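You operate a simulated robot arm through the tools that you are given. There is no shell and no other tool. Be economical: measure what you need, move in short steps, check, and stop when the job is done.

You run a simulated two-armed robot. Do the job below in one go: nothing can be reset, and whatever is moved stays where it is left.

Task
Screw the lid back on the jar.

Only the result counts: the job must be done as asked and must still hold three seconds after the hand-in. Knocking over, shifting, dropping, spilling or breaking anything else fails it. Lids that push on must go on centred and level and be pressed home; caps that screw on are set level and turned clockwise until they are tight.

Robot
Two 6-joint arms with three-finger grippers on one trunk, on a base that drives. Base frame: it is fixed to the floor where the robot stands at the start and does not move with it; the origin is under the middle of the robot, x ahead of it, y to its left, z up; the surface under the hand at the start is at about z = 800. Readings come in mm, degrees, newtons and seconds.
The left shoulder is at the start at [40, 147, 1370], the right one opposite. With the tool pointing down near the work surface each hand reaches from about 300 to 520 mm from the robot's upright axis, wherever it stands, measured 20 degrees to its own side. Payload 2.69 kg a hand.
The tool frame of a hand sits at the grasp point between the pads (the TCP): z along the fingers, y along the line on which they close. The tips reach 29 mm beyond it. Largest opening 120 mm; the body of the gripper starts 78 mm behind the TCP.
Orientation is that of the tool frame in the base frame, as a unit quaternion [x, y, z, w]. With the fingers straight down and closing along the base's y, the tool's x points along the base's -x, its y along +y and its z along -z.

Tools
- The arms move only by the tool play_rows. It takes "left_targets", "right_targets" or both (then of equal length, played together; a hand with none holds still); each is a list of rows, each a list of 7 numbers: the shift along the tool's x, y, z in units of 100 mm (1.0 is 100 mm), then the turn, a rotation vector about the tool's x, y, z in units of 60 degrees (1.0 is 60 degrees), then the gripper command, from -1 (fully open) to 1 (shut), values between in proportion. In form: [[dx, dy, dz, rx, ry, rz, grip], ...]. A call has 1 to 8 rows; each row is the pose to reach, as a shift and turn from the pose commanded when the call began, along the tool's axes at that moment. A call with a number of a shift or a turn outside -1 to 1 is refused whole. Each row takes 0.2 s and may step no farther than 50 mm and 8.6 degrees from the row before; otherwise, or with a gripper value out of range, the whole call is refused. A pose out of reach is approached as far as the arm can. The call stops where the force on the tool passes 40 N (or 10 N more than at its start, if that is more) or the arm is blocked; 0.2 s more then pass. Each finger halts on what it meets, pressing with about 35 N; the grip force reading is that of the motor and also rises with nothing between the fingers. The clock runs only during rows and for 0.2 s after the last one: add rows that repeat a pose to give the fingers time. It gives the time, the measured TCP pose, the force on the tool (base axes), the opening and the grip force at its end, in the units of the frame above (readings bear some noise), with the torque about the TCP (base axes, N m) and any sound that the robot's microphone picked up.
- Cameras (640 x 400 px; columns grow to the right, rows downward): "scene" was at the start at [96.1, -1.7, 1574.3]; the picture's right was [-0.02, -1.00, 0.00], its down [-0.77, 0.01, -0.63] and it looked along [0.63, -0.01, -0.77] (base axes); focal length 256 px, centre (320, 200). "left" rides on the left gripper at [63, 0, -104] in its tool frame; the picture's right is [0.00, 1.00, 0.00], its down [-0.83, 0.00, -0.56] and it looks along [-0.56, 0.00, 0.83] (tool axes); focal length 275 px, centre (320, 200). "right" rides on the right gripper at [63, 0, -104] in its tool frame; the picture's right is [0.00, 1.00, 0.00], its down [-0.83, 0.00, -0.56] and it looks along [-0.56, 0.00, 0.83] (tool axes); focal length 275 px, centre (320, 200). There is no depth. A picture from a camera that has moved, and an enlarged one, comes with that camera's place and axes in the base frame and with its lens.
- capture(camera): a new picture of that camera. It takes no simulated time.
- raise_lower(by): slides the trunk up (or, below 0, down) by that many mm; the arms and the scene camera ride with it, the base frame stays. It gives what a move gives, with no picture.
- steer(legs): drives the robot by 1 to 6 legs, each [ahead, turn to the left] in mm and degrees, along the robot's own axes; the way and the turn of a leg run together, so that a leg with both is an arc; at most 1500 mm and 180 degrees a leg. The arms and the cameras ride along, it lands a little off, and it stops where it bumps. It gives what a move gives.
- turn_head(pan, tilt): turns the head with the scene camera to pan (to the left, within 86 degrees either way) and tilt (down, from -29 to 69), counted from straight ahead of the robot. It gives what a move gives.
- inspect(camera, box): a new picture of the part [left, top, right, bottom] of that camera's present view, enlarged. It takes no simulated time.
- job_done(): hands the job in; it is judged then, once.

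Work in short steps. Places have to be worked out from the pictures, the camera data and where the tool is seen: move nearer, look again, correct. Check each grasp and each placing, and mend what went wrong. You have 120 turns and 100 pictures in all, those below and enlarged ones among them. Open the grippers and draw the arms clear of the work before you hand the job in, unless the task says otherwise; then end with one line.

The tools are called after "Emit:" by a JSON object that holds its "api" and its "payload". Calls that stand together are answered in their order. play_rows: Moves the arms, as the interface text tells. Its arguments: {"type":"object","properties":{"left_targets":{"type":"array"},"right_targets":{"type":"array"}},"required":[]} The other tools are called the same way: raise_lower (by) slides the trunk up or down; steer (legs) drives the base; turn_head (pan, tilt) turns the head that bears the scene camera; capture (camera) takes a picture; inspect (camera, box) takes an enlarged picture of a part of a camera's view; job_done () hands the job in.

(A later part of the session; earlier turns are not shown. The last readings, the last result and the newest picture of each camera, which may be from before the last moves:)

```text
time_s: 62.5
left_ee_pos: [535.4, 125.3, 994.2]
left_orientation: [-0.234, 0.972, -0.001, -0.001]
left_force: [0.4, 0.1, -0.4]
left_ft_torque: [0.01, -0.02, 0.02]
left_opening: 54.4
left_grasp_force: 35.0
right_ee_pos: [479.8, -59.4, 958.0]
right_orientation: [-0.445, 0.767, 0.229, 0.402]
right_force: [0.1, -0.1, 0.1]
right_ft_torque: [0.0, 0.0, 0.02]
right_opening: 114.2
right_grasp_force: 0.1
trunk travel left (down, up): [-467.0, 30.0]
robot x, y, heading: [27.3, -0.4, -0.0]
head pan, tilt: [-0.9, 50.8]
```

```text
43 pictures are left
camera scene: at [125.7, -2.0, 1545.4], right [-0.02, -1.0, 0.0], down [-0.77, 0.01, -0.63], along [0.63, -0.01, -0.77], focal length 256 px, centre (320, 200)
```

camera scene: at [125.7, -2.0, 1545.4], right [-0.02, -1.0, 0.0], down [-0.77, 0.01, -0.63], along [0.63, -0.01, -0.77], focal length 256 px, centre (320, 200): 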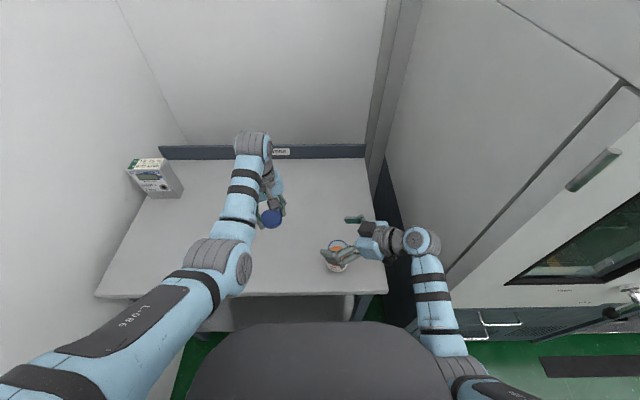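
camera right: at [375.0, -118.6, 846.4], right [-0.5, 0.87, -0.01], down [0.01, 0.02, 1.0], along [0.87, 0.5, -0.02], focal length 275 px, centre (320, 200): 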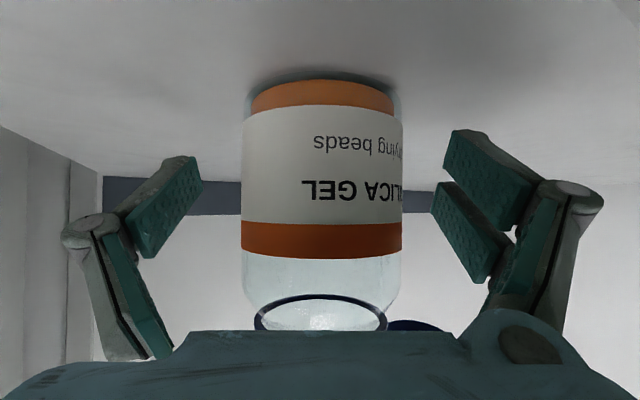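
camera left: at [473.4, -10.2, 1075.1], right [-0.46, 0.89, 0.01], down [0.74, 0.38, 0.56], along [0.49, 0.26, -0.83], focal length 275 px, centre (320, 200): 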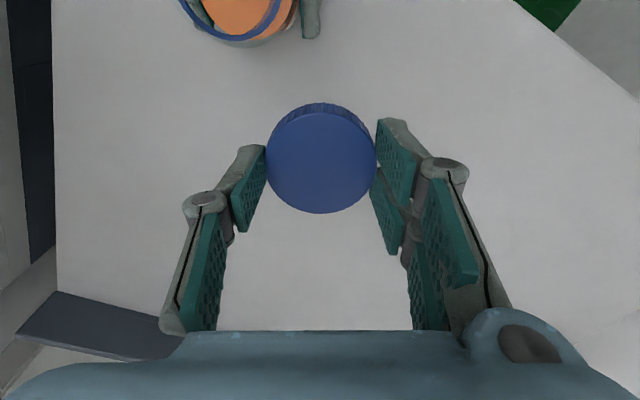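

Both hands are clear. I drive back 46 mm while turning right 15°.

Emit:
{"api": "steer", "payload": {"legs": [[-46, -15]]}}

Emit:
{"api": "play_rows", "payload": {"right_targets": [[0, 0, 0, 0, 0, 0, -0.9]]}}

Emit:
{"api": "capture", "payload": {"camera": "scene"}}

Emit:
{"api": "capture", "payload": {"camera": "right"}}

```text
time_s: 63.7
left_ee_pos: [507.6, -7.2, 994.7]
left_orientation: [-0.103, 0.995, 0.0, 0.0]
left_force: [0.3, -0.4, -1.3]
left_ft_torque: [0.02, 0.0, 0.0]
left_opening: 54.6
left_grasp_force: 35.1
right_ee_pos: [403.4, -166.7, 956.8]
right_orientation: [-0.338, 0.82, 0.173, 0.429]
right_force: [-0.8, 0.1, 0.1]
right_ft_torque: [0.01, -0.03, 0.02]
right_opening: 114.2
right_grasp_force: 0.0
trunk travel left (down, up): [-467.0, 30.0]
robot x, y, heading: [-15.4, 5.4, -15.1]
head pan, tilt: [-0.9, 50.8]
```

```text
time_s: 64.1
left_ee_pos: [505.8, -5.1, 994.1]
left_orientation: [-0.102, 0.995, 0.0, -0.001]
left_force: [0.4, 0.1, -0.4]
left_ft_torque: [0.03, 0.01, -0.02]
left_opening: 54.8
left_grasp_force: 35.2
right_ee_pos: [403.2, -167.2, 957.1]
right_orientation: [-0.338, 0.819, 0.172, 0.43]
right_force: [0.5, -0.4, -0.5]
right_ft_torque: [0.0, 0.02, 0.01]
right_opening: 114.0
right_grasp_force: 0.1
trunk travel left (down, up): [-467.0, 30.0]
robot x, y, heading: [-17.8, 4.8, -15.1]
head pan, tilt: [-0.9, 50.8]
```

```text
42 pictures are left
camera scene: at [76.4, -20.9, 1545.5], right [-0.28, -0.96, 0.0], down [-0.74, 0.21, -0.63], along [0.61, -0.18, -0.77], focal length 256 px, centre (320, 200)
```

scene: 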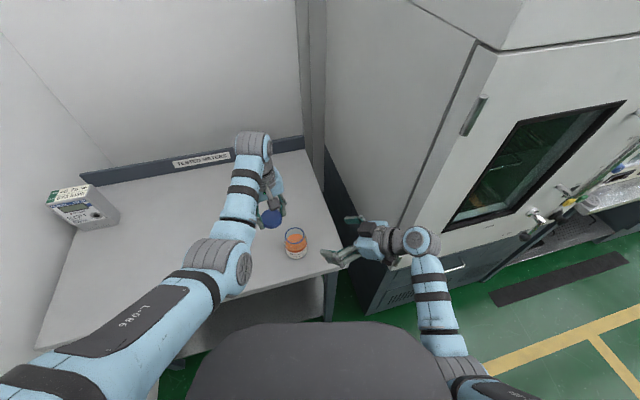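

```text
41 pictures are left
camera right: at [317.8, -251.9, 966.4], right [-0.71, 0.71, -0.01], down [0.01, 0.02, 1.0], along [0.71, 0.7, -0.02], focal length 275 px, centre (320, 200)
```

right: 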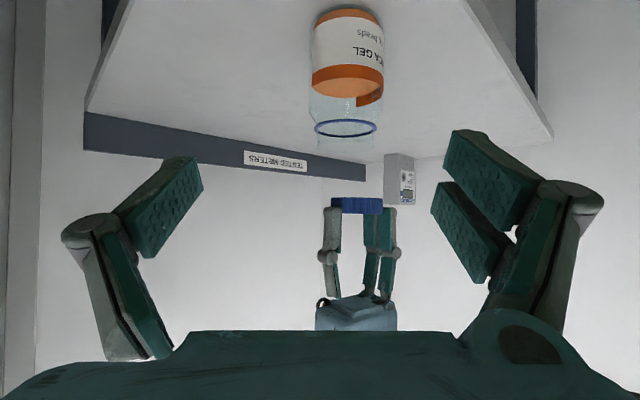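

The drive landed as planned. The right hand can now go down where it is and slide in horizontally around the jar. First I descend.

Emit:
{"api": "play_rows", "payload": {"right_targets": [[0.2, 0, 0.14, 0, 0, 0, -0.9], [0.4, 0, 0.28, 0, 0, 0, -0.9], [0.6, 0, 0.42, 0, 0, 0, -0.9], [0.8, 0, 0.56, 0, 0, 0, -0.9], [0.97, 0, 0.68, 0, 0, 0, -0.9], [0.97, 0, 0.68, 0, 0, 0, -0.9]]}}

Emit:
{"api": "capture", "payload": {"camera": "right"}}

```text
time_s: 65.5
left_ee_pos: [506.9, -5.9, 995.4]
left_orientation: [-0.103, 0.995, -0.001, 0.0]
left_force: [0.6, 0.4, -0.6]
left_ft_torque: [0.0, 0.03, -0.01]
left_opening: 54.5
left_grasp_force: 34.9
right_ee_pos: [402.2, -166.3, 838.7]
right_orientation: [-0.339, 0.819, 0.173, 0.429]
right_force: [-0.3, 0.0, 0.3]
right_ft_torque: [0.02, -0.03, 0.05]
right_opening: 114.1
right_grasp_force: 0.1
trunk travel left (down, up): [-467.0, 30.0]
robot x, y, heading: [-15.3, 7.3, -15.0]
head pan, tilt: [-0.9, 50.8]
```

```text
40 pictures are left
camera right: at [317.0, -251.4, 847.6], right [-0.71, 0.71, -0.01], down [0.01, 0.02, 1.0], along [0.71, 0.7, -0.02], focal length 275 px, centre (320, 200)
```

right: 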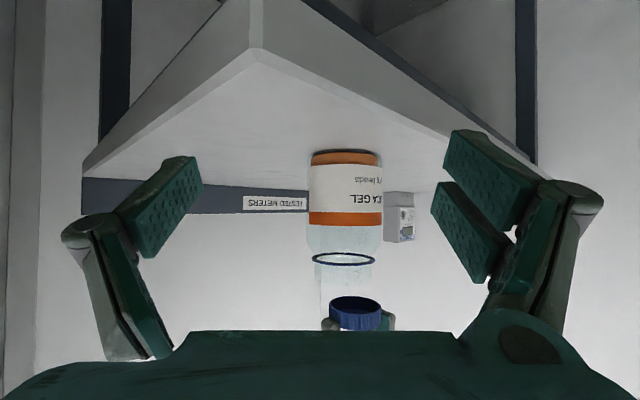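

The jar is about 128 mm ahead and 22 mm to the side of the right hand. I advance 100 mm with the lateral correction first, then look.

Emit:
{"api": "play_rows", "payload": {"right_targets": [[-0.06, 0.12, 0.08, 0, 0, 0, -0.9], [-0.12, 0.22, 0.16, 0, 0, 0, -0.9], [-0.23, 0.22, 0.33, 0, 0, 0, -0.9], [-0.34, 0.22, 0.49, 0, 0, 0, -0.9], [-0.46, 0.22, 0.66, 0, 0, 0, -0.9], [-0.574, 0.22, 0.819, 0, 0, 0, -0.9], [-0.574, 0.22, 0.819, 0, 0, 0, -0.9]]}}

Emit:
{"api": "capture", "payload": {"camera": "right"}}

```text
time_s: 67.1
left_ee_pos: [506.9, -5.5, 994.2]
left_orientation: [-0.103, 0.995, -0.001, -0.001]
left_force: [0.5, 0.3, -1.2]
left_ft_torque: [-0.01, -0.02, 0.0]
left_opening: 54.4
left_grasp_force: 34.5
right_ee_pos: [461.1, -81.5, 838.3]
right_orientation: [-0.339, 0.819, 0.174, 0.429]
right_force: [-0.1, -0.1, -0.6]
right_ft_torque: [0.04, -0.04, -0.02]
right_opening: 113.9
right_grasp_force: 0.0
trunk travel left (down, up): [-467.0, 30.0]
robot x, y, heading: [-17.3, 6.4, -15.0]
head pan, tilt: [-0.9, 50.8]
```

```text
39 pictures are left
camera right: at [374.7, -166.8, 847.6], right [-0.71, 0.71, -0.01], down [0.01, 0.02, 1.0], along [0.71, 0.7, -0.02], focal length 275 px, centre (320, 200)
```

right: 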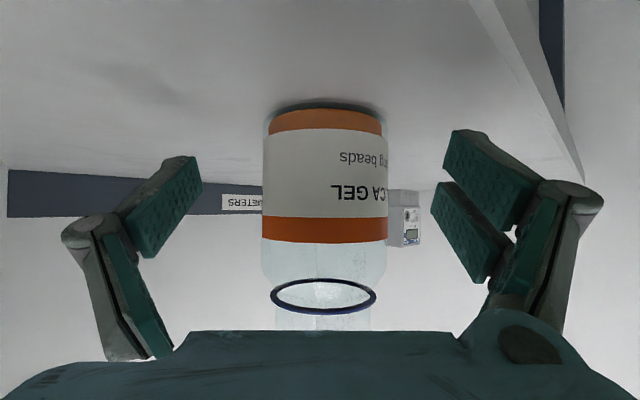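

25 mm more ahead and 2.5 mm sideways. Then I turn 25° around the jar axis, fingers open.

Emit:
{"api": "play_rows", "payload": {"right_targets": [[-0.07, 0.025, 0.1, 0, 0, 0, -0.9], [-0.144, 0.025, 0.205, 0, 0, 0, -0.9], [-0.144, 0.025, 0.205, 0.115, 0, 0.08, -0.9], [-0.144, 0.025, 0.205, 0.23, 0, 0.16, -0.9], [-0.144, 0.025, 0.205, 0.341, 0, 0.239, -0.9], [-0.144, 0.025, 0.205, 0.341, 0, 0.239, -0.9]]}}

Emit:
{"api": "capture", "payload": {"camera": "right"}}

```text
time_s: 68.5
left_ee_pos: [506.1, -5.8, 994.0]
left_orientation: [-0.103, 0.995, 0.0, -0.001]
left_force: [0.1, -0.4, 0.4]
left_ft_torque: [0.01, 0.0, -0.02]
left_opening: 54.6
left_grasp_force: 35.0
right_ee_pos: [532.0, -157.2, 883.0]
right_orientation: [-0.17, 0.853, -0.007, 0.494]
right_force: [0.0, 1.2, -1.0]
right_ft_torque: [0.0, -0.02, 0.0]
right_opening: 114.6
right_grasp_force: 0.0
trunk travel left (down, up): [-467.0, 30.0]
robot x, y, heading: [-15.8, 7.6, -15.3]
head pan, tilt: [-0.9, 50.8]
stopped in row 6 (right hand): the arm was blocked; the commanded pose is now the measured one
```

```text
38 pictures are left
camera right: at [416.9, -191.6, 884.3], right [-0.29, 0.94, -0.18], down [-0.09, 0.16, 0.98], along [0.95, 0.3, 0.04], focal length 275 px, centre (320, 200)
```

right: 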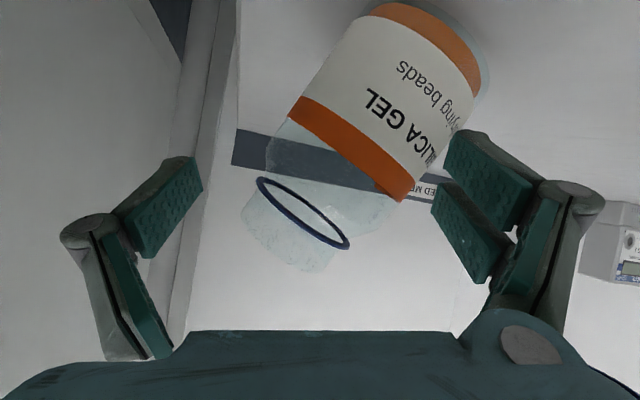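

The right hand jumped unexpectedly and the jar seems tilted. I look at once.

Emit:
{"api": "inspect", "payload": {"camera": "scene", "box": [200, 170, 460, 330]}}

```text
2.46 times, centred on (330, 250) of scene
camera zoom: at [76.7, -21.0, 1545.4], right [-0.28, -0.96, 0.0], down [-0.74, 0.21, -0.63], along [0.61, -0.18, -0.77], focal length 631 px, centre (295, 77)
```

zoom: 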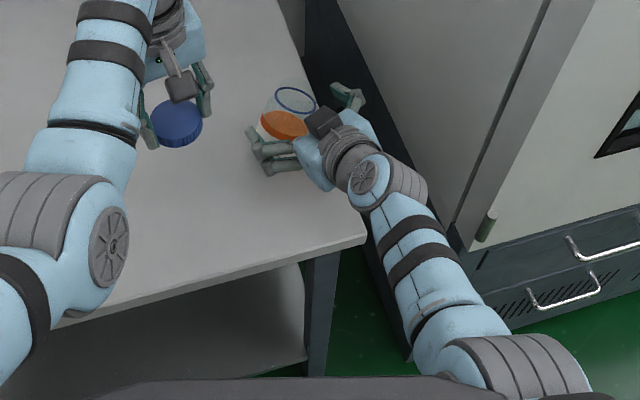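

The jar was dragged and leans toward −y, about 45 mm ahead of the TCP. I'll move the open fingers gently forward around it and narrow them to catch it, then look.

Emit:
{"api": "play_rows", "payload": {"right_targets": [[-0.12, 0.0, 0.2, 0, 0, 0, -0.85], [-0.236, 0.0, 0.384, 0, 0, 0, -0.5]]}}

Emit:
{"api": "capture", "payload": {"camera": "right"}}

Emit:
{"api": "inspect", "payload": {"camera": "scene", "box": [240, 170, 420, 282]}}

```text
time_s: 69.1
left_ee_pos: [507.9, -5.5, 994.2]
left_orientation: [-0.103, 0.995, 0.0, -0.001]
left_force: [0.2, 0.1, -0.9]
left_ft_torque: [-0.04, 0.01, 0.02]
left_opening: 54.4
left_grasp_force: 35.3
right_ee_pos: [567.0, -140.0, 889.3]
right_orientation: [-0.171, 0.854, -0.002, 0.492]
right_force: [1.2, 0.4, -0.2]
right_ft_torque: [0.01, 0.02, -0.04]
right_opening: 90.4
right_grasp_force: 0.6
right hand out of reach, approached as far as the arm can: row 2
trunk travel left (down, up): [-467.0, 30.0]
robot x, y, heading: [-18.1, 4.8, -15.1]
head pan, tilt: [-0.9, 50.8]
```

```text
36 pictures are left
camera right: at [451.7, -174.0, 890.4], right [-0.29, 0.94, -0.18], down [-0.09, 0.16, 0.98], along [0.95, 0.3, 0.04], focal length 275 px, centre (320, 200)
```

right: 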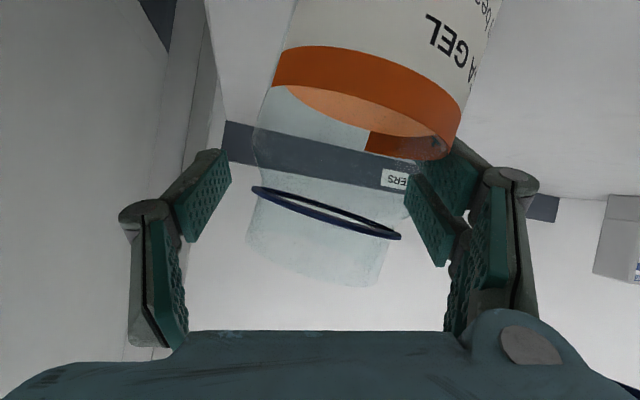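

```text
3.56 times, centred on (330, 226) of scene
camera zoom: at [78.1, -20.9, 1545.4], right [-0.28, -0.96, 0.0], down [-0.74, 0.21, -0.63], along [0.61, -0.18, -0.78], focal length 912 px, centre (284, 108)
```

zoom: 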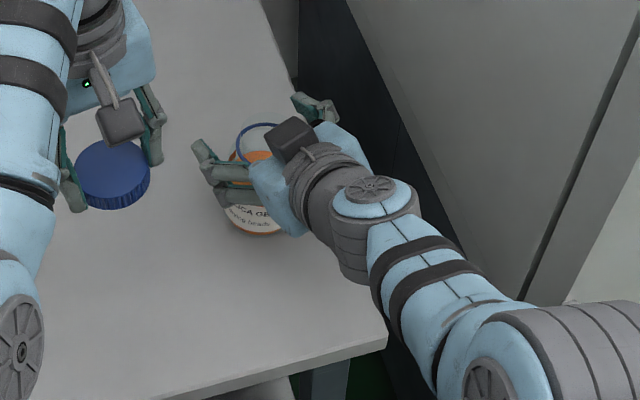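

The jar is upright again; the apparent lean is only the camera's 10° roll. It now stands at about (550, -140), undamaged. I open wide and carefully retreat the right hand horizontally.

Emit:
{"api": "play_rows", "payload": {"right_targets": [[0, 0, 0, 0, 0, 0, -0.9], [0, 0, 0, 0, 0, 0, -0.9], [0.1, 0, -0.17, 0, 0, 0, -0.9], [0.2, 0, -0.34, 0, 0, 0, -0.9], [0.31, 0, -0.51, 0, 0, 0, -0.9], [0.31, 0, -0.51, 0, 0, 0, -0.9]]}}

Emit:
{"api": "capture", "payload": {"camera": "scene"}}

Emit:
{"api": "capture", "payload": {"camera": "right"}}

```text
time_s: 70.5
left_ee_pos: [505.6, -5.6, 994.7]
left_orientation: [-0.103, 0.995, 0.0, 0.0]
left_force: [0.0, -0.3, -0.2]
left_ft_torque: [0.01, 0.01, 0.01]
left_opening: 54.7
left_grasp_force: 35.2
right_ee_pos: [505.3, -179.5, 886.9]
right_orientation: [-0.173, 0.855, -0.022, 0.489]
right_force: [1.0, 0.3, 0.2]
right_ft_torque: [-0.01, -0.01, -0.01]
right_opening: 114.3
right_grasp_force: 0.1
right hand out of reach, approached as far as the arm can: row 3
trunk travel left (down, up): [-467.0, 30.0]
robot x, y, heading: [-14.9, 7.2, -15.2]
head pan, tilt: [-0.9, 50.8]
```

```text
34 pictures are left
camera scene: at [76.4, -21.0, 1545.4], right [-0.28, -0.96, 0.0], down [-0.74, 0.21, -0.63], along [0.61, -0.18, -0.77], focal length 256 px, centre (320, 200)
```

scene: 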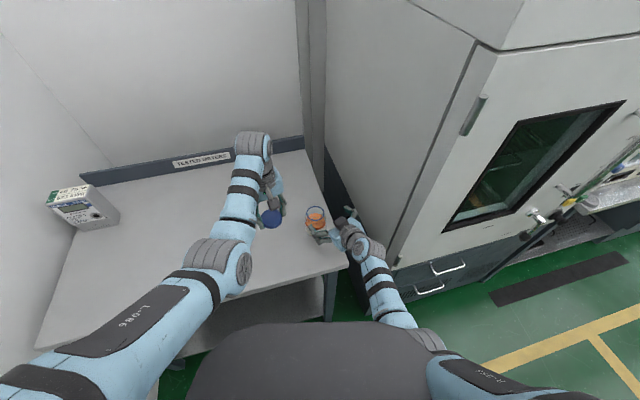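

```text
33 pictures are left
camera right: at [391.0, -213.1, 890.0], right [-0.28, 0.94, -0.21], down [-0.09, 0.19, 0.98], along [0.96, 0.29, 0.03], focal length 275 px, centre (320, 200)
```

right: 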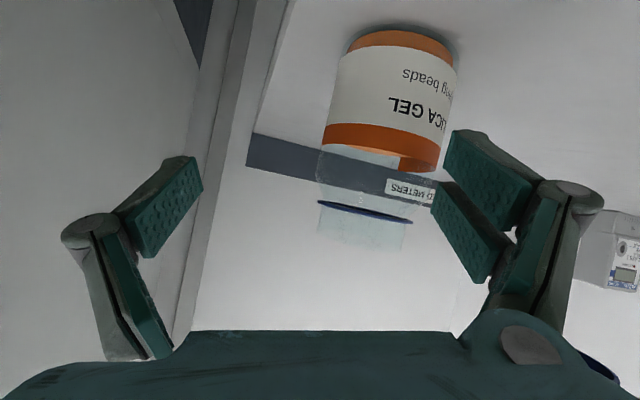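

The jar stands upright at about (546, -141). I pull the right hand back and up, restoring its earlier good orientation relative to the robot.

Emit:
{"api": "play_rows", "payload": {"right_targets": [[-0.03, 0.05, -0.2, 0, 0, 0, -0.9], [-0.05, 0.09, -0.4, -0.05, 0, -0.01, -0.9], [-0.08, 0.14, -0.6, -0.15, -0.002, -0.03, -0.9], [-0.1, 0.18, -0.8, -0.28, -0.003, -0.06, -0.9], [-0.12, 0.22, -0.96, -0.4, -0.005, -0.085, -0.9], [-0.12, 0.22, -0.96, -0.5, -0.006, -0.106, -0.9], [-0.12, 0.22, -0.96, -0.5, -0.006, -0.106, -0.9]]}}

Emit:
{"api": "capture", "payload": {"camera": "scene"}}

```text
time_s: 72.1
left_ee_pos: [506.4, -4.8, 993.7]
left_orientation: [-0.102, 0.995, 0.0, -0.001]
left_force: [-0.6, 0.9, -0.9]
left_ft_torque: [0.0, 0.02, 0.0]
left_opening: 54.5
left_grasp_force: 35.3
right_ee_pos: [425.7, -150.7, 945.4]
right_orientation: [-0.339, 0.813, 0.191, 0.434]
right_force: [0.1, 0.1, -0.5]
right_ft_torque: [-0.01, 0.0, -0.03]
right_opening: 113.7
right_grasp_force: 0.0
trunk travel left (down, up): [-467.0, 30.0]
robot x, y, heading: [-13.7, 4.2, -15.3]
head pan, tilt: [-0.9, 50.8]
```

```text
32 pictures are left
camera scene: at [76.7, -21.0, 1545.4], right [-0.28, -0.96, 0.0], down [-0.74, 0.21, -0.63], along [0.61, -0.18, -0.77], focal length 256 px, centre (320, 200)
```

scene: 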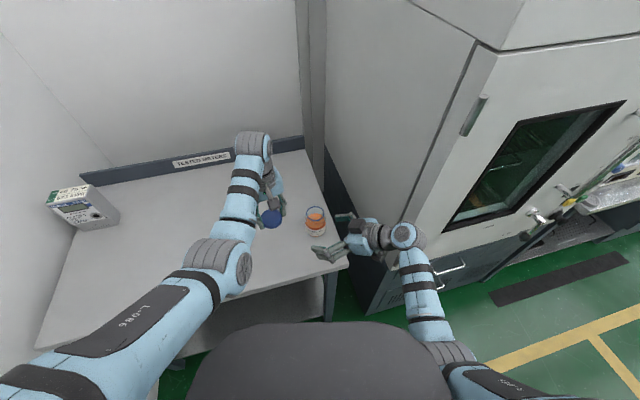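

Good, everything is back in normal posture. Now I drive 84 mm ahead with 7° to the right, then lower the trunk by 25.

Emit:
{"api": "steer", "payload": {"legs": [[84, -7]]}}

Emit:
{"api": "raise_lower", "payload": {"by": -25}}

Emit:
{"api": "capture", "payload": {"camera": "right"}}

Emit:
{"api": "capture", "payload": {"camera": "scene"}}

```text
time_s: 73.1
left_ee_pos: [577.7, -92.3, 996.3]
left_orientation: [-0.041, 0.999, -0.003, 0.0]
left_force: [-0.1, 0.0, 0.7]
left_ft_torque: [0.01, 0.0, 0.01]
left_opening: 54.6
left_grasp_force: 34.9
right_ee_pos: [481.0, -224.7, 947.7]
right_orientation: [-0.288, 0.832, 0.161, 0.446]
right_force: [-0.4, -0.3, -0.6]
right_ft_torque: [0.01, 0.04, 0.0]
right_opening: 114.1
right_grasp_force: 0.2
trunk travel left (down, up): [-467.0, 30.0]
robot x, y, heading: [64.1, -18.1, -22.2]
head pan, tilt: [-0.9, 50.8]
```

```text
time_s: 73.8
left_ee_pos: [576.4, -94.0, 971.8]
left_orientation: [-0.041, 0.999, -0.002, 0.001]
left_force: [-0.7, 1.2, -0.4]
left_ft_torque: [0.0, -0.02, 0.0]
left_opening: 54.8
left_grasp_force: 35.1
right_ee_pos: [478.2, -224.4, 920.7]
right_orientation: [-0.287, 0.832, 0.163, 0.445]
right_force: [0.0, -0.2, 0.2]
right_ft_torque: [-0.02, 0.02, -0.01]
right_opening: 114.0
right_grasp_force: 0.0
trunk travel left (down, up): [-442.0, 55.0]
robot x, y, heading: [61.4, -18.6, -22.1]
head pan, tilt: [-0.9, 50.8]
```

```text
31 pictures are left
camera right: at [385.0, -301.0, 925.9], right [-0.63, 0.78, 0.01], down [0.0, -0.01, 1.0], along [0.78, 0.63, 0.01], focal length 275 px, centre (320, 200)
```

right: 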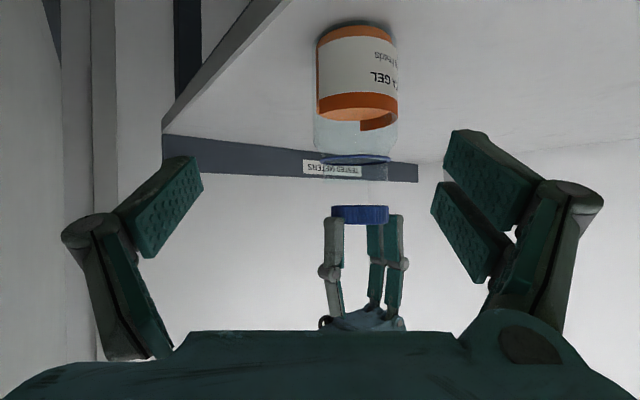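

```text
30 pictures are left
camera scene: at [147.3, -54.1, 1520.3], right [-0.39, -0.92, 0.0], down [-0.71, 0.3, -0.64], along [0.58, -0.25, -0.77], focal length 256 px, centre (320, 200)
```

scene: 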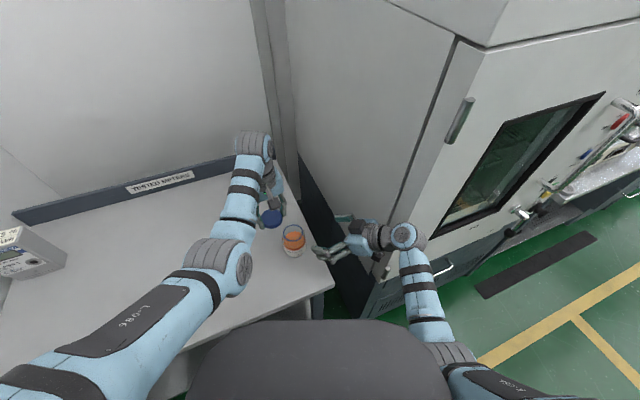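

The right hand sees the jar about 100 mm ahead and 27 mm sideways. I align sideways first, then descend to z ≈ 838 while advancing 60 mm.

Emit:
{"api": "play_rows", "payload": {"right_targets": [[0, 0.13, 0, 0, 0, 0, -0.9], [0, 0.26, 0, 0, 0, 0, -0.9], [0.17, 0.265, 0.12, 0, 0, 0, -0.9], [0.34, 0.265, 0.24, 0, 0, 0, -0.9], [0.51, 0.265, 0.37, 0, 0, 0, -0.9], [0.68, 0.265, 0.48, 0, 0, 0, -0.9], [0.5, 0.265, 0.72, 0, 0, 0, -0.9], [0.336, 0.265, 0.967, 0, 0, 0, -0.9]]}}

Emit:
{"api": "capture", "payload": {"camera": "right"}}

```text
time_s: 75.7
left_ee_pos: [581.7, -95.4, 968.9]
left_orientation: [-0.04, 0.999, 0.0, -0.002]
left_force: [-0.3, -0.2, 0.1]
left_ft_torque: [0.01, 0.0, -0.01]
left_opening: 54.5
left_grasp_force: 34.7
right_ee_pos: [516.2, -169.8, 840.2]
right_orientation: [-0.288, 0.833, 0.163, 0.444]
right_force: [0.3, -1.0, 0.6]
right_ft_torque: [0.01, 0.05, 0.01]
right_opening: 114.0
right_grasp_force: 0.0
trunk travel left (down, up): [-442.0, 55.0]
robot x, y, heading: [64.3, -23.1, -22.4]
head pan, tilt: [-0.9, 50.8]
```

```text
29 pictures are left
camera right: at [422.3, -245.0, 845.1], right [-0.63, 0.78, 0.01], down [0.0, -0.01, 1.0], along [0.78, 0.63, 0.01], focal length 275 px, centre (320, 200)
```

right: 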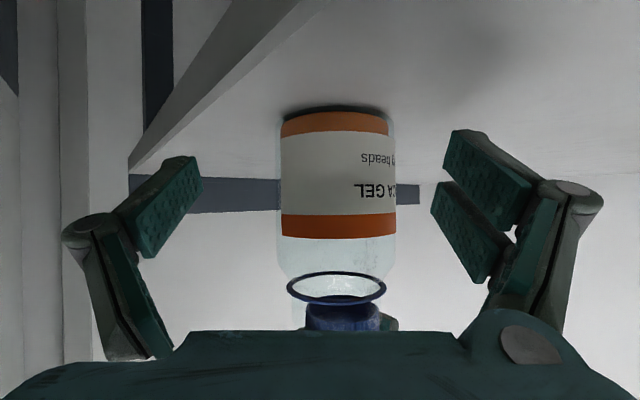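

34 mm ahead and 9.5 mm sideways to go. I align, advance, and close on the jar.

Emit:
{"api": "play_rows", "payload": {"right_targets": [[0, 0.095, 0, 0, 0, 0, -0.9], [-0.1, 0.095, 0.14, 0, 0, 0, -0.9], [-0.195, 0.095, 0.28, 0, 0, 0, -0.9], [-0.195, 0.095, 0.28, 0, 0, 0, -0.9]]}}

Emit:
{"api": "capture", "payload": {"camera": "right"}}

```text
time_s: 76.7
left_ee_pos: [578.7, -96.5, 970.0]
left_orientation: [-0.041, 0.999, 0.0, -0.001]
left_force: [-0.3, 0.3, -0.4]
left_ft_torque: [0.01, 0.02, -0.01]
left_opening: 54.6
left_grasp_force: 35.1
right_ee_pos: [534.7, -144.4, 839.3]
right_orientation: [-0.287, 0.833, 0.161, 0.445]
right_force: [-0.2, -0.2, 0.5]
right_ft_torque: [0.02, 0.01, 0.01]
right_opening: 114.1
right_grasp_force: 0.1
trunk travel left (down, up): [-442.0, 55.0]
robot x, y, heading: [65.5, -18.5, -21.9]
head pan, tilt: [-0.9, 50.8]
```

```text
28 pictures are left
camera right: at [440.9, -219.4, 846.1], right [-0.62, 0.78, 0.01], down [0.0, -0.01, 1.0], along [0.78, 0.62, 0.0], focal length 275 px, centre (320, 200)
```

right: 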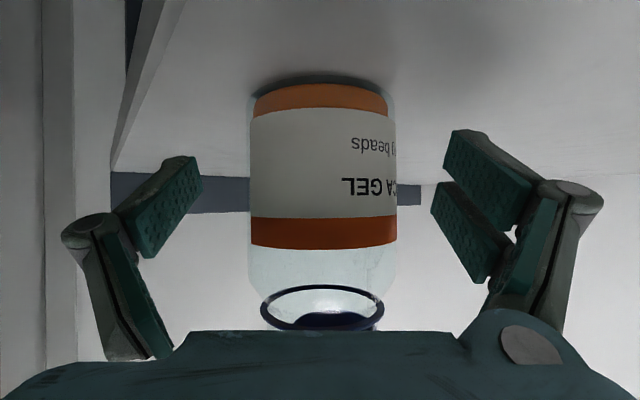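

The jar is centred. I close the right gripper on it.

Emit:
{"api": "play_rows", "payload": {"right_targets": [[0, 0.01, 0.02, 0, 0, 0, -0.5], [0, 0.01, 0.02, 0, 0, 0, -0.2], [0, 0.01, 0.02, 0, 0, 0, 0], [0, 0.01, 0.02, 0, 0, 0, 0.2], [0, 0.01, 0.02, 0, 0, 0, 1], [0, 0.01, 0.02, 0, 0, 0, 1]]}}

Emit:
{"api": "capture", "payload": {"camera": "left"}}

Emit:
{"api": "inspect", "payload": {"camera": "scene", "box": [220, 150, 420, 275]}}

```text
time_s: 78.0
left_ee_pos: [580.4, -97.4, 969.6]
left_orientation: [-0.042, 0.999, 0.001, -0.001]
left_force: [-1.1, 0.0, -0.7]
left_ft_torque: [0.0, -0.01, 0.01]
left_opening: 54.9
left_grasp_force: 35.4
right_ee_pos: [536.4, -142.2, 838.5]
right_orientation: [-0.287, 0.833, 0.161, 0.444]
right_force: [1.3, 0.0, 0.7]
right_ft_torque: [-0.04, -0.01, 0.0]
right_opening: 65.7
right_grasp_force: 34.8
trunk travel left (down, up): [-442.0, 55.0]
robot x, y, heading: [63.2, -20.1, -22.4]
head pan, tilt: [-0.9, 50.8]
```

```text
27 pictures are left
camera left: at [517.4, -102.3, 1074.0], right [-0.08, 1.0, 0.0], down [0.83, 0.06, 0.55], along [0.55, 0.04, -0.83], focal length 275 px, centre (320, 200)
```

left: 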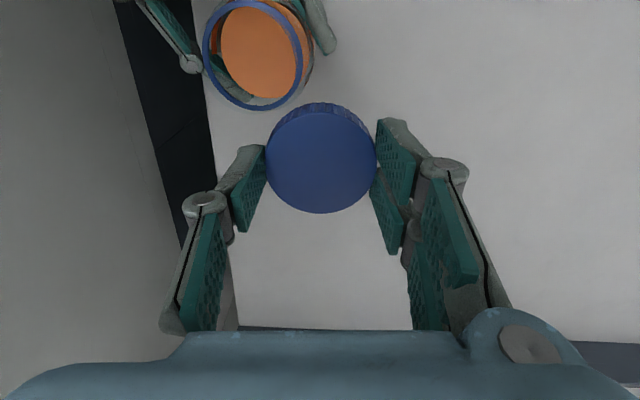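

```text
3.20 times, centred on (320, 212) of scene
camera zoom: at [152.3, -59.1, 1520.4], right [-0.39, -0.92, 0.0], down [-0.71, 0.3, -0.63], along [0.58, -0.25, -0.77], focal length 821 px, centre (320, 160)
```

zoom: 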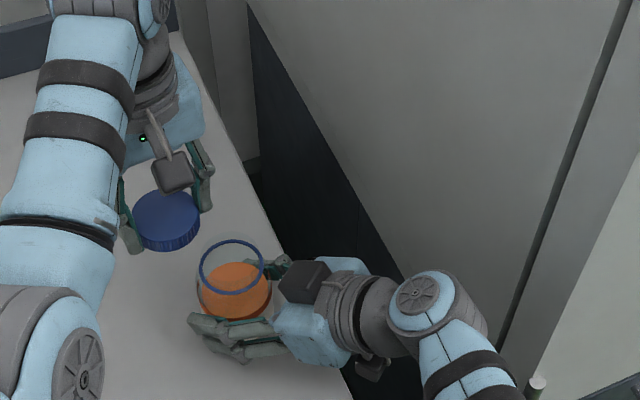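

The jar is held again at 65.7 mm. I estimate its axis at about (537.5, -140). Now I bring the lid above it, pre-rotated 45° counter-clockwise, with the lid bottom still above the neck.

Emit:
{"api": "play_rows", "payload": {"left_targets": [[0.08, -0.06, 0, 0, 0, -0.125, 1], [0.16, -0.13, 0, 0, 0, -0.25, 1], [0.24, -0.2, 0, 0, 0, -0.375, 1], [0.32, -0.27, 0, 0, 0, -0.5, 1], [0.4, -0.34, 0.02, 0, 0, -0.625, 1], [0.465, -0.392, 0.05, 0, 0, -0.75, 1], [0.465, -0.392, 0.05, 0, 0, -0.75, 1]]}}

Emit:
{"api": "capture", "payload": {"camera": "right"}}

Emit:
{"api": "inspect", "payload": {"camera": "scene", "box": [220, 150, 420, 275]}}

Emit:
{"api": "capture", "payload": {"camera": "left"}}

```text
time_s: 79.7
left_ee_pos: [537.5, -139.1, 964.0]
left_orientation: [-0.422, 0.907, 0.001, 0.0]
left_force: [-0.4, -0.6, -0.3]
left_ft_torque: [-0.01, 0.02, 0.01]
left_opening: 54.8
left_grasp_force: 35.2
right_ee_pos: [535.5, -142.8, 837.2]
right_orientation: [-0.288, 0.833, 0.162, 0.444]
right_force: [1.0, 0.5, 1.2]
right_ft_torque: [-0.09, -0.1, -0.03]
right_opening: 65.7
right_grasp_force: 35.2
trunk travel left (down, up): [-442.0, 55.0]
robot x, y, heading: [66.3, -20.1, -22.5]
head pan, tilt: [-0.9, 50.8]
```

```text
25 pictures are left
camera right: at [441.6, -217.7, 844.3], right [-0.62, 0.78, 0.01], down [0.0, -0.01, 1.0], along [0.78, 0.62, 0.0], focal length 275 px, centre (320, 200)
```

right: 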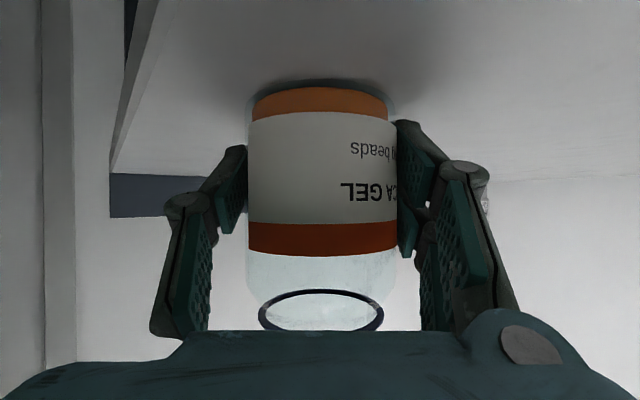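

```text
3.20 times, centred on (320, 212) of scene
camera zoom: at [151.8, -58.9, 1520.4], right [-0.39, -0.92, 0.0], down [-0.71, 0.3, -0.63], along [0.58, -0.25, -0.77], focal length 821 px, centre (320, 160)
```

zoom: 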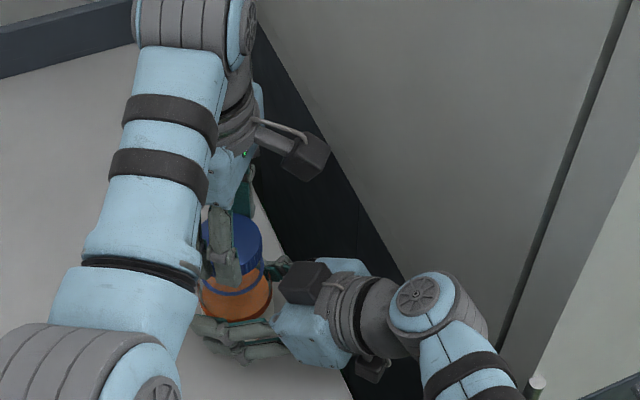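

```text
23 pictures are left
camera left: at [496.3, -187.6, 1069.7], right [-0.76, 0.65, 0.0], down [0.54, 0.63, 0.56], along [0.36, 0.42, -0.83], focal length 275 px, centre (320, 200)
```

left: 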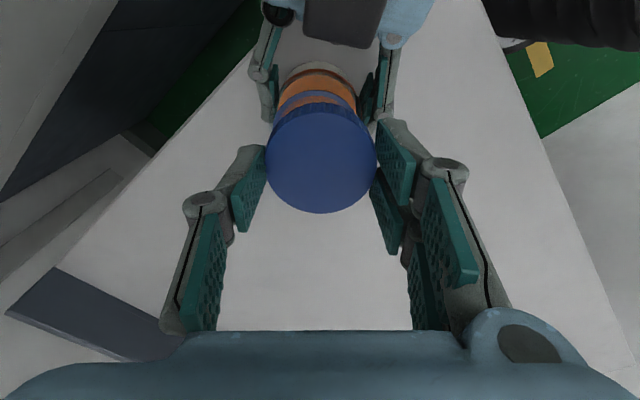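

Reached exactly. I zoom in for alignment between the lid and the jar ring.

Emit:
{"api": "inspect", "payload": {"camera": "left", "box": [250, 50, 390, 140]}}

Emit:
{"api": "inspect", "payload": {"camera": "scene", "box": [265, 205, 325, 260]}}

```text
4.44 times, centred on (320, 95) of left
camera zoom: at [496.3, -187.6, 1069.7], right [-0.76, 0.65, 0.0], down [0.54, 0.63, 0.56], along [0.36, 0.42, -0.83], focal length 1224 px, centre (320, 667)
```

zoom: 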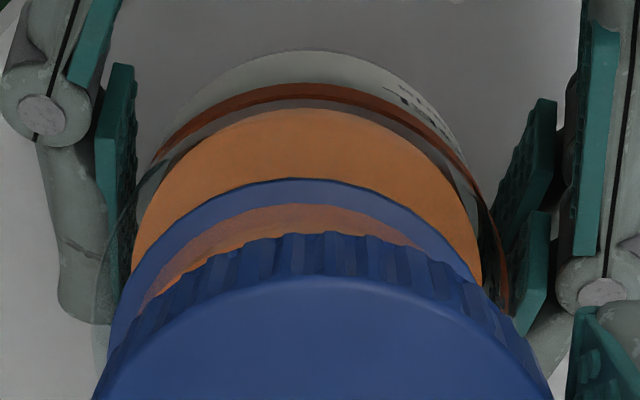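

```text
7.27 times, centred on (295, 232) of scene
camera zoom: at [151.8, -58.9, 1520.4], right [-0.39, -0.92, 0.0], down [-0.71, 0.3, -0.63], along [0.58, -0.25, -0.77], focal length 1865 px, centre (502, -36)
```

zoom: 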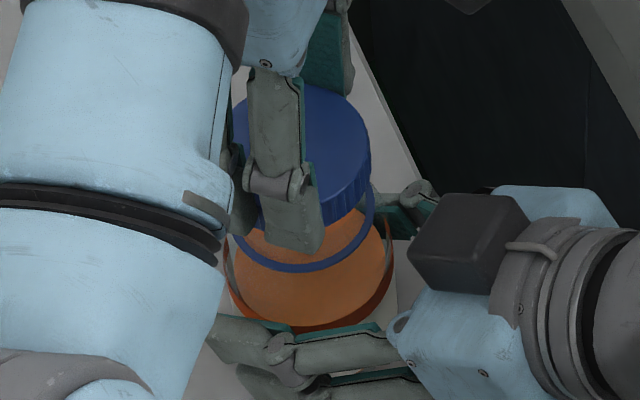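

Offset from lid to jar is only about (+2, +0.7) mm. I correct that and lower 20 mm so the lid just begins to take the neck, watching the force.

Emit:
{"api": "play_rows", "payload": {"left_targets": [[-0.018, -0.011, 0.0, 0, 0, 0, 1], [-0.018, -0.011, 0.06, 0, 0, 0, 1], [-0.018, -0.011, 0.12, 0, 0, 0, 1], [-0.018, -0.011, 0.16, 0, 0, 0, 1], [-0.018, -0.011, 0.2, 0, 0, 0, 1]]}}

Emit:
{"api": "inspect", "payload": {"camera": "scene", "box": [265, 205, 325, 260]}}

```text
time_s: 80.8
left_ee_pos: [536.6, -138.1, 945.9]
left_orientation: [-0.421, 0.907, 0.0, -0.001]
left_force: [2.8, -3.3, 0.6]
left_ft_torque: [-0.11, -0.12, -0.03]
left_opening: 54.8
left_grasp_force: 34.6
right_ee_pos: [534.4, -142.1, 839.0]
right_orientation: [-0.289, 0.833, 0.162, 0.443]
right_force: [-4.8, 5.1, 3.0]
right_ft_torque: [-0.26, -0.26, 0.05]
right_opening: 66.0
right_grasp_force: 34.7
trunk travel left (down, up): [-442.0, 55.0]
robot x, y, heading: [64.1, -21.6, -22.4]
head pan, tilt: [-0.9, 50.8]
```

```text
7.27 times, centred on (295, 232) of scene
camera zoom: at [150.5, -58.7, 1520.4], right [-0.39, -0.92, 0.0], down [-0.71, 0.3, -0.63], along [0.58, -0.25, -0.77], focal length 1865 px, centre (502, -36)
```

zoom: 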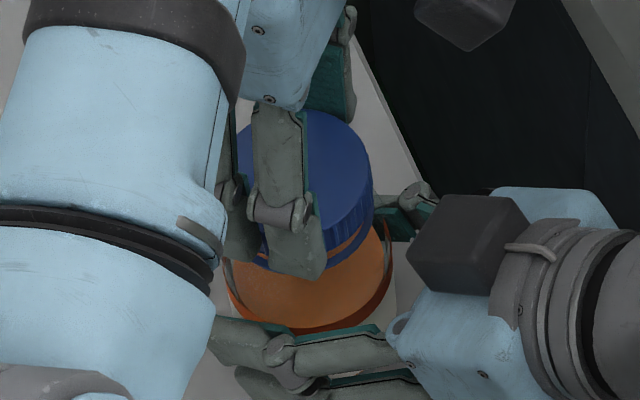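

The lid has taken the neck with a slight sideways push of about 4 N toward tool −y. I shift 1.2 mm to relieve it and lower 5 mm more.

Emit:
{"api": "play_rows", "payload": {"left_targets": [[0, -0.012, 0.0, 0, 0, 0, 1], [0, -0.012, 0.02, 0, 0, 0, 1], [0, -0.012, 0.05, 0, 0, 0, 1]]}}

```text
time_s: 81.7
left_ee_pos: [539.4, -139.5, 941.2]
left_orientation: [-0.421, 0.907, 0.001, -0.001]
left_force: [0.0, 0.0, 0.4]
left_ft_torque: [-0.01, 0.01, -0.05]
left_opening: 54.5
left_grasp_force: 34.3
right_ee_pos: [535.9, -142.3, 838.6]
right_orientation: [-0.287, 0.833, 0.161, 0.444]
right_force: [-0.6, 0.5, 0.6]
right_ft_torque: [-0.04, -0.07, -0.02]
right_opening: 65.8
right_grasp_force: 35.0
trunk travel left (down, up): [-442.0, 55.0]
robot x, y, heading: [61.0, -21.8, -22.4]
head pan, tilt: [-0.9, 50.8]
```

Centred with no force. I continue down in 2 mm steps until it meets the thread.

Emit:
{"api": "play_rows", "payload": {"left_targets": [[0, 0, 0.02, 0, 0, 0, 1], [0, 0, 0.04, 0, 0, 0, 1], [0, 0, 0.05, 0, 0, 0, 1]]}}

```text
time_s: 82.5
left_ee_pos: [539.7, -138.9, 937.4]
left_orientation: [-0.42, 0.907, -0.002, 0.001]
left_force: [-3.4, -0.3, 36.5]
left_ft_torque: [0.12, 0.14, 0.01]
left_opening: 54.7
left_grasp_force: 34.9
right_ee_pos: [534.9, -142.1, 838.8]
right_orientation: [-0.288, 0.833, 0.161, 0.444]
right_force: [10.1, 0.3, -17.1]
right_ft_torque: [-0.29, -0.42, 0.05]
right_opening: 65.7
right_grasp_force: 35.1
trunk travel left (down, up): [-442.0, 55.0]
robot x, y, heading: [63.0, -22.5, -22.2]
head pan, tilt: [-0.9, 50.8]
```

Thread contact is at TCP ≈ 938. I ease off 1 mm for a light press and turn clockwise 59°.

Emit:
{"api": "play_rows", "payload": {"left_targets": [[0, 0, -0.01, 0, 0, 0.0, 1], [0, 0, -0.01, 0, 0, 0.14, 1], [0, 0, -0.01, 0, 0, 0.28, 1], [0, 0, -0.01, 0, 0, 0.42, 1], [0, 0, -0.01, 0, 0, 0.56, 1], [0, 0, -0.01, 0, 0, 0.7, 1], [0, 0, -0.01, 0, 0, 0.84, 1], [0, 0, -0.01, 0, 0, 0.98, 1]]}}

Emit:
{"api": "inspect", "payload": {"camera": "scene", "box": [265, 195, 335, 260]}}

```text
time_s: 84.2
left_ee_pos: [537.3, -138.7, 934.8]
left_orientation: [0.081, 0.997, 0.0, 0.0]
left_force: [-4.3, 6.9, 28.7]
left_ft_torque: [0.21, 0.11, 0.02]
left_opening: 54.6
left_grasp_force: 34.9
right_ee_pos: [534.4, -143.1, 838.9]
right_orientation: [-0.287, 0.834, 0.16, 0.444]
right_force: [6.0, -6.8, -16.7]
right_ft_torque: [0.17, 0.13, -0.09]
right_opening: 66.1
right_grasp_force: 35.3
trunk travel left (down, up): [-442.0, 55.0]
robot x, y, heading: [64.2, -18.9, -22.1]
head pan, tilt: [-0.9, 50.8]
```

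```text
6.15 times, centred on (300, 228) of scene
camera zoom: at [150.2, -58.2, 1520.5], right [-0.39, -0.92, 0.0], down [-0.71, 0.3, -0.63], along [0.58, -0.25, -0.77], focal length 1578 px, centre (443, 31)
```

zoom: 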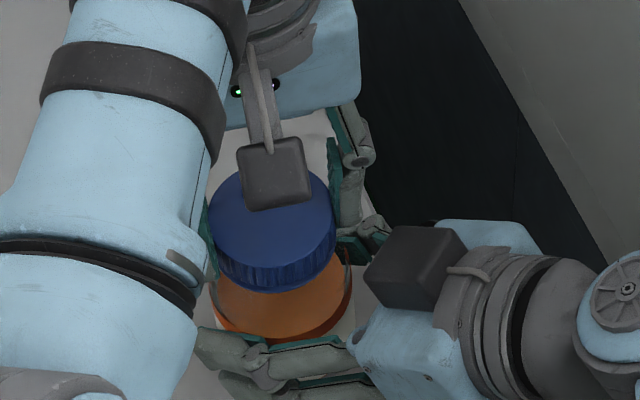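

Turned well with the press held. Now I regrasp: open slightly, rotate back 51° with a 1 mm lateral relief, close, and turn again.

Emit:
{"api": "play_rows", "payload": {"left_targets": [[0, 0, 0, 0, 0, 0, -0.1], [0, 0, 0, 0, 0, 0, -0.1], [0.008, 0.009, 0, 0, 0, -0.142, -0.1], [0.008, 0.009, 0, 0, 0, -0.284, -0.1], [0.008, 0.009, 0, 0, 0, -0.426, -0.1], [0.008, 0.009, 0, 0, 0, -0.568, -0.1], [0.008, 0.009, 0, 0, 0, -0.71, -0.1], [0.008, 0.009, 0, 0, 0, -0.852, -0.1]]}}

Emit:
{"api": "play_rows", "payload": {"left_targets": [[0, 0, 0, 0, 0, 0, 1], [0, 0, 0, 0, 0, 0, 1], [0, 0, 0, 0, 0, 0.142, 1], [0, 0, 0, 0, 0, 0.284, 1], [0, 0, 0, 0, 0, 0.426, 1], [0, 0, 0, 0, 0, 0.568, 1], [0, 0, 0, 0, 0, 0.71, 1], [0, 0, 0, 0, 0, 0.852, 1]]}}

```text
time_s: 86.0
left_ee_pos: [538.8, -139.0, 935.4]
left_orientation: [-0.359, 0.933, 0.0, -0.001]
left_force: [0.0, -0.4, -0.6]
left_ft_torque: [-0.02, 0.0, -0.02]
left_opening: 66.1
left_grasp_force: 0.1
right_ee_pos: [537.2, -144.8, 839.0]
right_orientation: [-0.287, 0.833, 0.161, 0.444]
right_force: [1.4, -0.5, -0.6]
right_ft_torque: [-0.05, -0.02, -0.01]
right_opening: 65.9
right_grasp_force: 35.2
trunk travel left (down, up): [-442.0, 55.0]
robot x, y, heading: [63.7, -21.3, -22.1]
head pan, tilt: [-0.9, 50.8]
```

```text
time_s: 87.8
left_ee_pos: [538.6, -138.3, 934.9]
left_orientation: [0.08, 0.997, 0.0, 0.0]
left_force: [8.4, -1.8, 2.3]
left_ft_torque: [-0.19, -0.24, 0.0]
left_opening: 54.4
left_grasp_force: 35.2
right_ee_pos: [534.8, -140.9, 838.1]
right_orientation: [-0.288, 0.833, 0.162, 0.443]
right_force: [-6.9, 4.5, 2.0]
right_ft_torque: [-0.19, -0.59, 0.06]
right_opening: 66.1
right_grasp_force: 35.4
trunk travel left (down, up): [-442.0, 55.0]
robot x, y, heading: [65.8, -21.7, -22.2]
head pan, tilt: [-0.9, 50.8]
```

The axial force has dropped to 2 N, so the lid moved down or the thread took it. Another cycle with a small lateral correction and 1.5 mm of downward press.

Emit:
{"api": "play_rows", "payload": {"left_targets": [[0, 0, 0, 0, 0, 0, -0.1], [0, 0, 0, 0, 0, 0, -0.1], [-0.008, -0.002, 0, 0, 0, -0.142, -0.1], [-0.008, -0.002, 0, 0, 0, -0.284, -0.1], [-0.008, -0.002, 0, 0, 0, -0.426, -0.1], [-0.008, -0.002, 0, 0, 0, -0.568, -0.1], [-0.008, -0.002, 0, 0, 0, -0.71, -0.1], [-0.008, -0.002, 0, 0, 0, -0.852, -0.1]]}}

Emit:
{"api": "play_rows", "payload": {"left_targets": [[0, 0, 0, 0, 0, 0, 1], [0, 0, 0.01, 0, 0, 0, 1], [0, 0, 0.015, 0, 0, 0.142, 1], [0, 0, 0.015, 0, 0, 0.284, 1], [0, 0, 0.015, 0, 0, 0.426, 1], [0, 0, 0.015, 0, 0, 0.568, 1], [0, 0, 0.015, 0, 0, 0.71, 1], [0, 0, 0.015, 0, 0, 0.852, 1]]}}

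Emit:
{"api": "inspect", "payload": {"camera": "scene", "box": [265, 195, 335, 260]}}

```text
time_s: 89.7
left_ee_pos: [538.5, -139.2, 934.7]
left_orientation: [-0.36, 0.933, 0.0, -0.001]
left_force: [-1.1, 0.2, -0.1]
left_ft_torque: [-0.01, 0.02, -0.01]
left_opening: 65.9
left_grasp_force: 0.1
right_ee_pos: [534.6, -143.1, 837.0]
right_orientation: [-0.287, 0.833, 0.161, 0.445]
right_force: [-0.5, -1.7, 0.6]
right_ft_torque: [-0.1, 0.0, 0.0]
right_opening: 66.0
right_grasp_force: 34.5
trunk travel left (down, up): [-442.0, 55.0]
robot x, y, heading: [62.4, -15.6, -22.3]
head pan, tilt: [-0.9, 50.8]
```

```text
time_s: 91.5
left_ee_pos: [539.5, -138.3, 934.4]
left_orientation: [0.081, 0.997, -0.001, 0.0]
left_force: [-7.3, 4.2, 26.6]
left_ft_torque: [0.07, 0.26, -0.01]
left_opening: 54.6
left_grasp_force: 35.3
right_ee_pos: [534.2, -142.2, 839.1]
right_orientation: [-0.287, 0.834, 0.16, 0.444]
right_force: [13.2, -4.4, -12.5]
right_ft_torque: [-0.05, 0.11, 0.01]
right_opening: 65.8
right_grasp_force: 35.1
trunk travel left (down, up): [-442.0, 55.0]
robot x, y, heading: [63.3, -20.5, -22.1]
head pan, tilt: [-0.9, 50.8]
```

```text
6.15 times, centred on (300, 228) of scene
camera zoom: at [151.1, -58.3, 1520.5], right [-0.39, -0.92, 0.0], down [-0.71, 0.3, -0.63], along [0.58, -0.25, -0.77], focal length 1578 px, centre (443, 31)
```

zoom: 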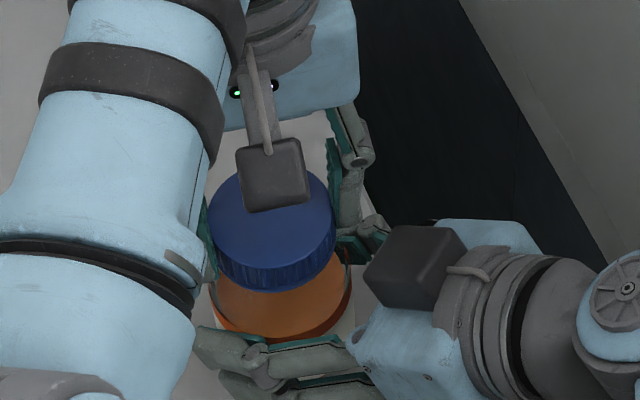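

Pressing 1.5 mm gave 27 N, so the lid is supported by the thread. I check how the lid sits relative to the hand, then run more cycles.

Emit:
{"api": "play_rows", "payload": {"left_targets": [[0, 0, 0, 0, 0, 0, -0.1], [0, 0, 0, 0, 0, 0, -0.1], [0.004, 0.004, 0, 0, 0, -0.142, -0.1], [0.004, 0.004, 0, 0, 0, -0.284, -0.1], [0.004, 0.004, 0, 0, 0, -0.426, -0.1], [0.004, 0.004, 0, 0, 0, -0.568, -0.1], [0.004, 0.004, 0, 0, 0, -0.71, -0.1], [0.004, 0.004, 0, 0, 0, -0.852, -0.1]]}}

Emit:
{"api": "play_rows", "payload": {"left_targets": [[0, 0, 0, 0, 0, 0, 1], [0, 0, 0.008, 0, 0, 0, 1], [0, 0, 0.008, 0, 0, 0.142, 1], [0, 0, 0.008, 0, 0, 0.284, 1], [0, 0, 0.008, 0, 0, 0.426, 1], [0, 0, 0.008, 0, 0, 0.568, 1], [0, 0, 0.008, 0, 0, 0.71, 1], [0, 0, 0.008, 0, 0, 0.852, 1]]}}

Emit:
{"api": "inspect", "payload": {"camera": "left", "box": [230, 60, 410, 230]}}

```text
time_s: 93.2
left_ee_pos: [538.4, -138.9, 933.9]
left_orientation: [-0.36, 0.933, 0.0, -0.001]
left_force: [-0.6, -0.7, -1.0]
left_ft_torque: [0.0, -0.02, 0.03]
left_opening: 65.8
left_grasp_force: 0.0
right_ee_pos: [534.9, -142.5, 839.2]
right_orientation: [-0.287, 0.833, 0.161, 0.444]
right_force: [-0.8, -0.5, 1.0]
right_ft_torque: [-0.04, 0.03, -0.02]
right_opening: 66.1
right_grasp_force: 35.4
trunk travel left (down, up): [-442.0, 55.0]
robot x, y, heading: [67.6, -19.7, -22.1]
head pan, tilt: [-0.9, 50.8]
```

```text
time_s: 95.0
left_ee_pos: [538.6, -137.9, 932.7]
left_orientation: [0.081, 0.997, 0.001, -0.001]
left_force: [8.6, -5.2, 4.7]
left_ft_torque: [-0.19, -0.21, 0.02]
left_opening: 54.6
left_grasp_force: 34.4
right_ee_pos: [535.5, -142.9, 838.9]
right_orientation: [-0.287, 0.833, 0.161, 0.444]
right_force: [-5.4, 5.3, 0.5]
right_ft_torque: [-0.48, -0.69, 0.09]
right_opening: 65.8
right_grasp_force: 35.6
trunk travel left (down, up): [-442.0, 55.0]
robot x, y, heading: [64.6, -21.4, -22.1]
head pan, tilt: [-0.9, 50.8]
```

```text
2.35 times, centred on (320, 145) of left
camera zoom: at [477.0, -128.3, 1037.6], right [0.17, 0.99, 0.0], down [0.82, -0.14, 0.56], along [0.55, -0.09, -0.83], focal length 648 px, centre (320, 329)
```

zoom: 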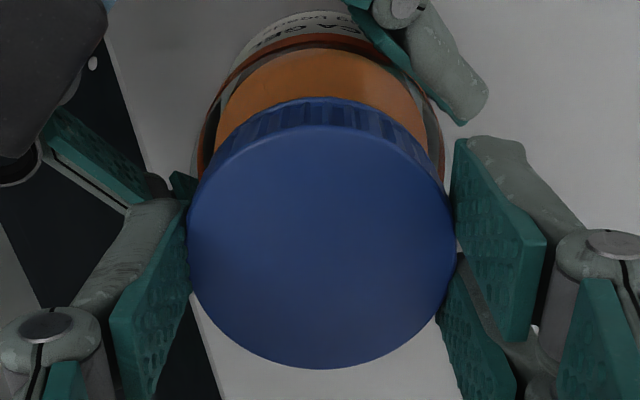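

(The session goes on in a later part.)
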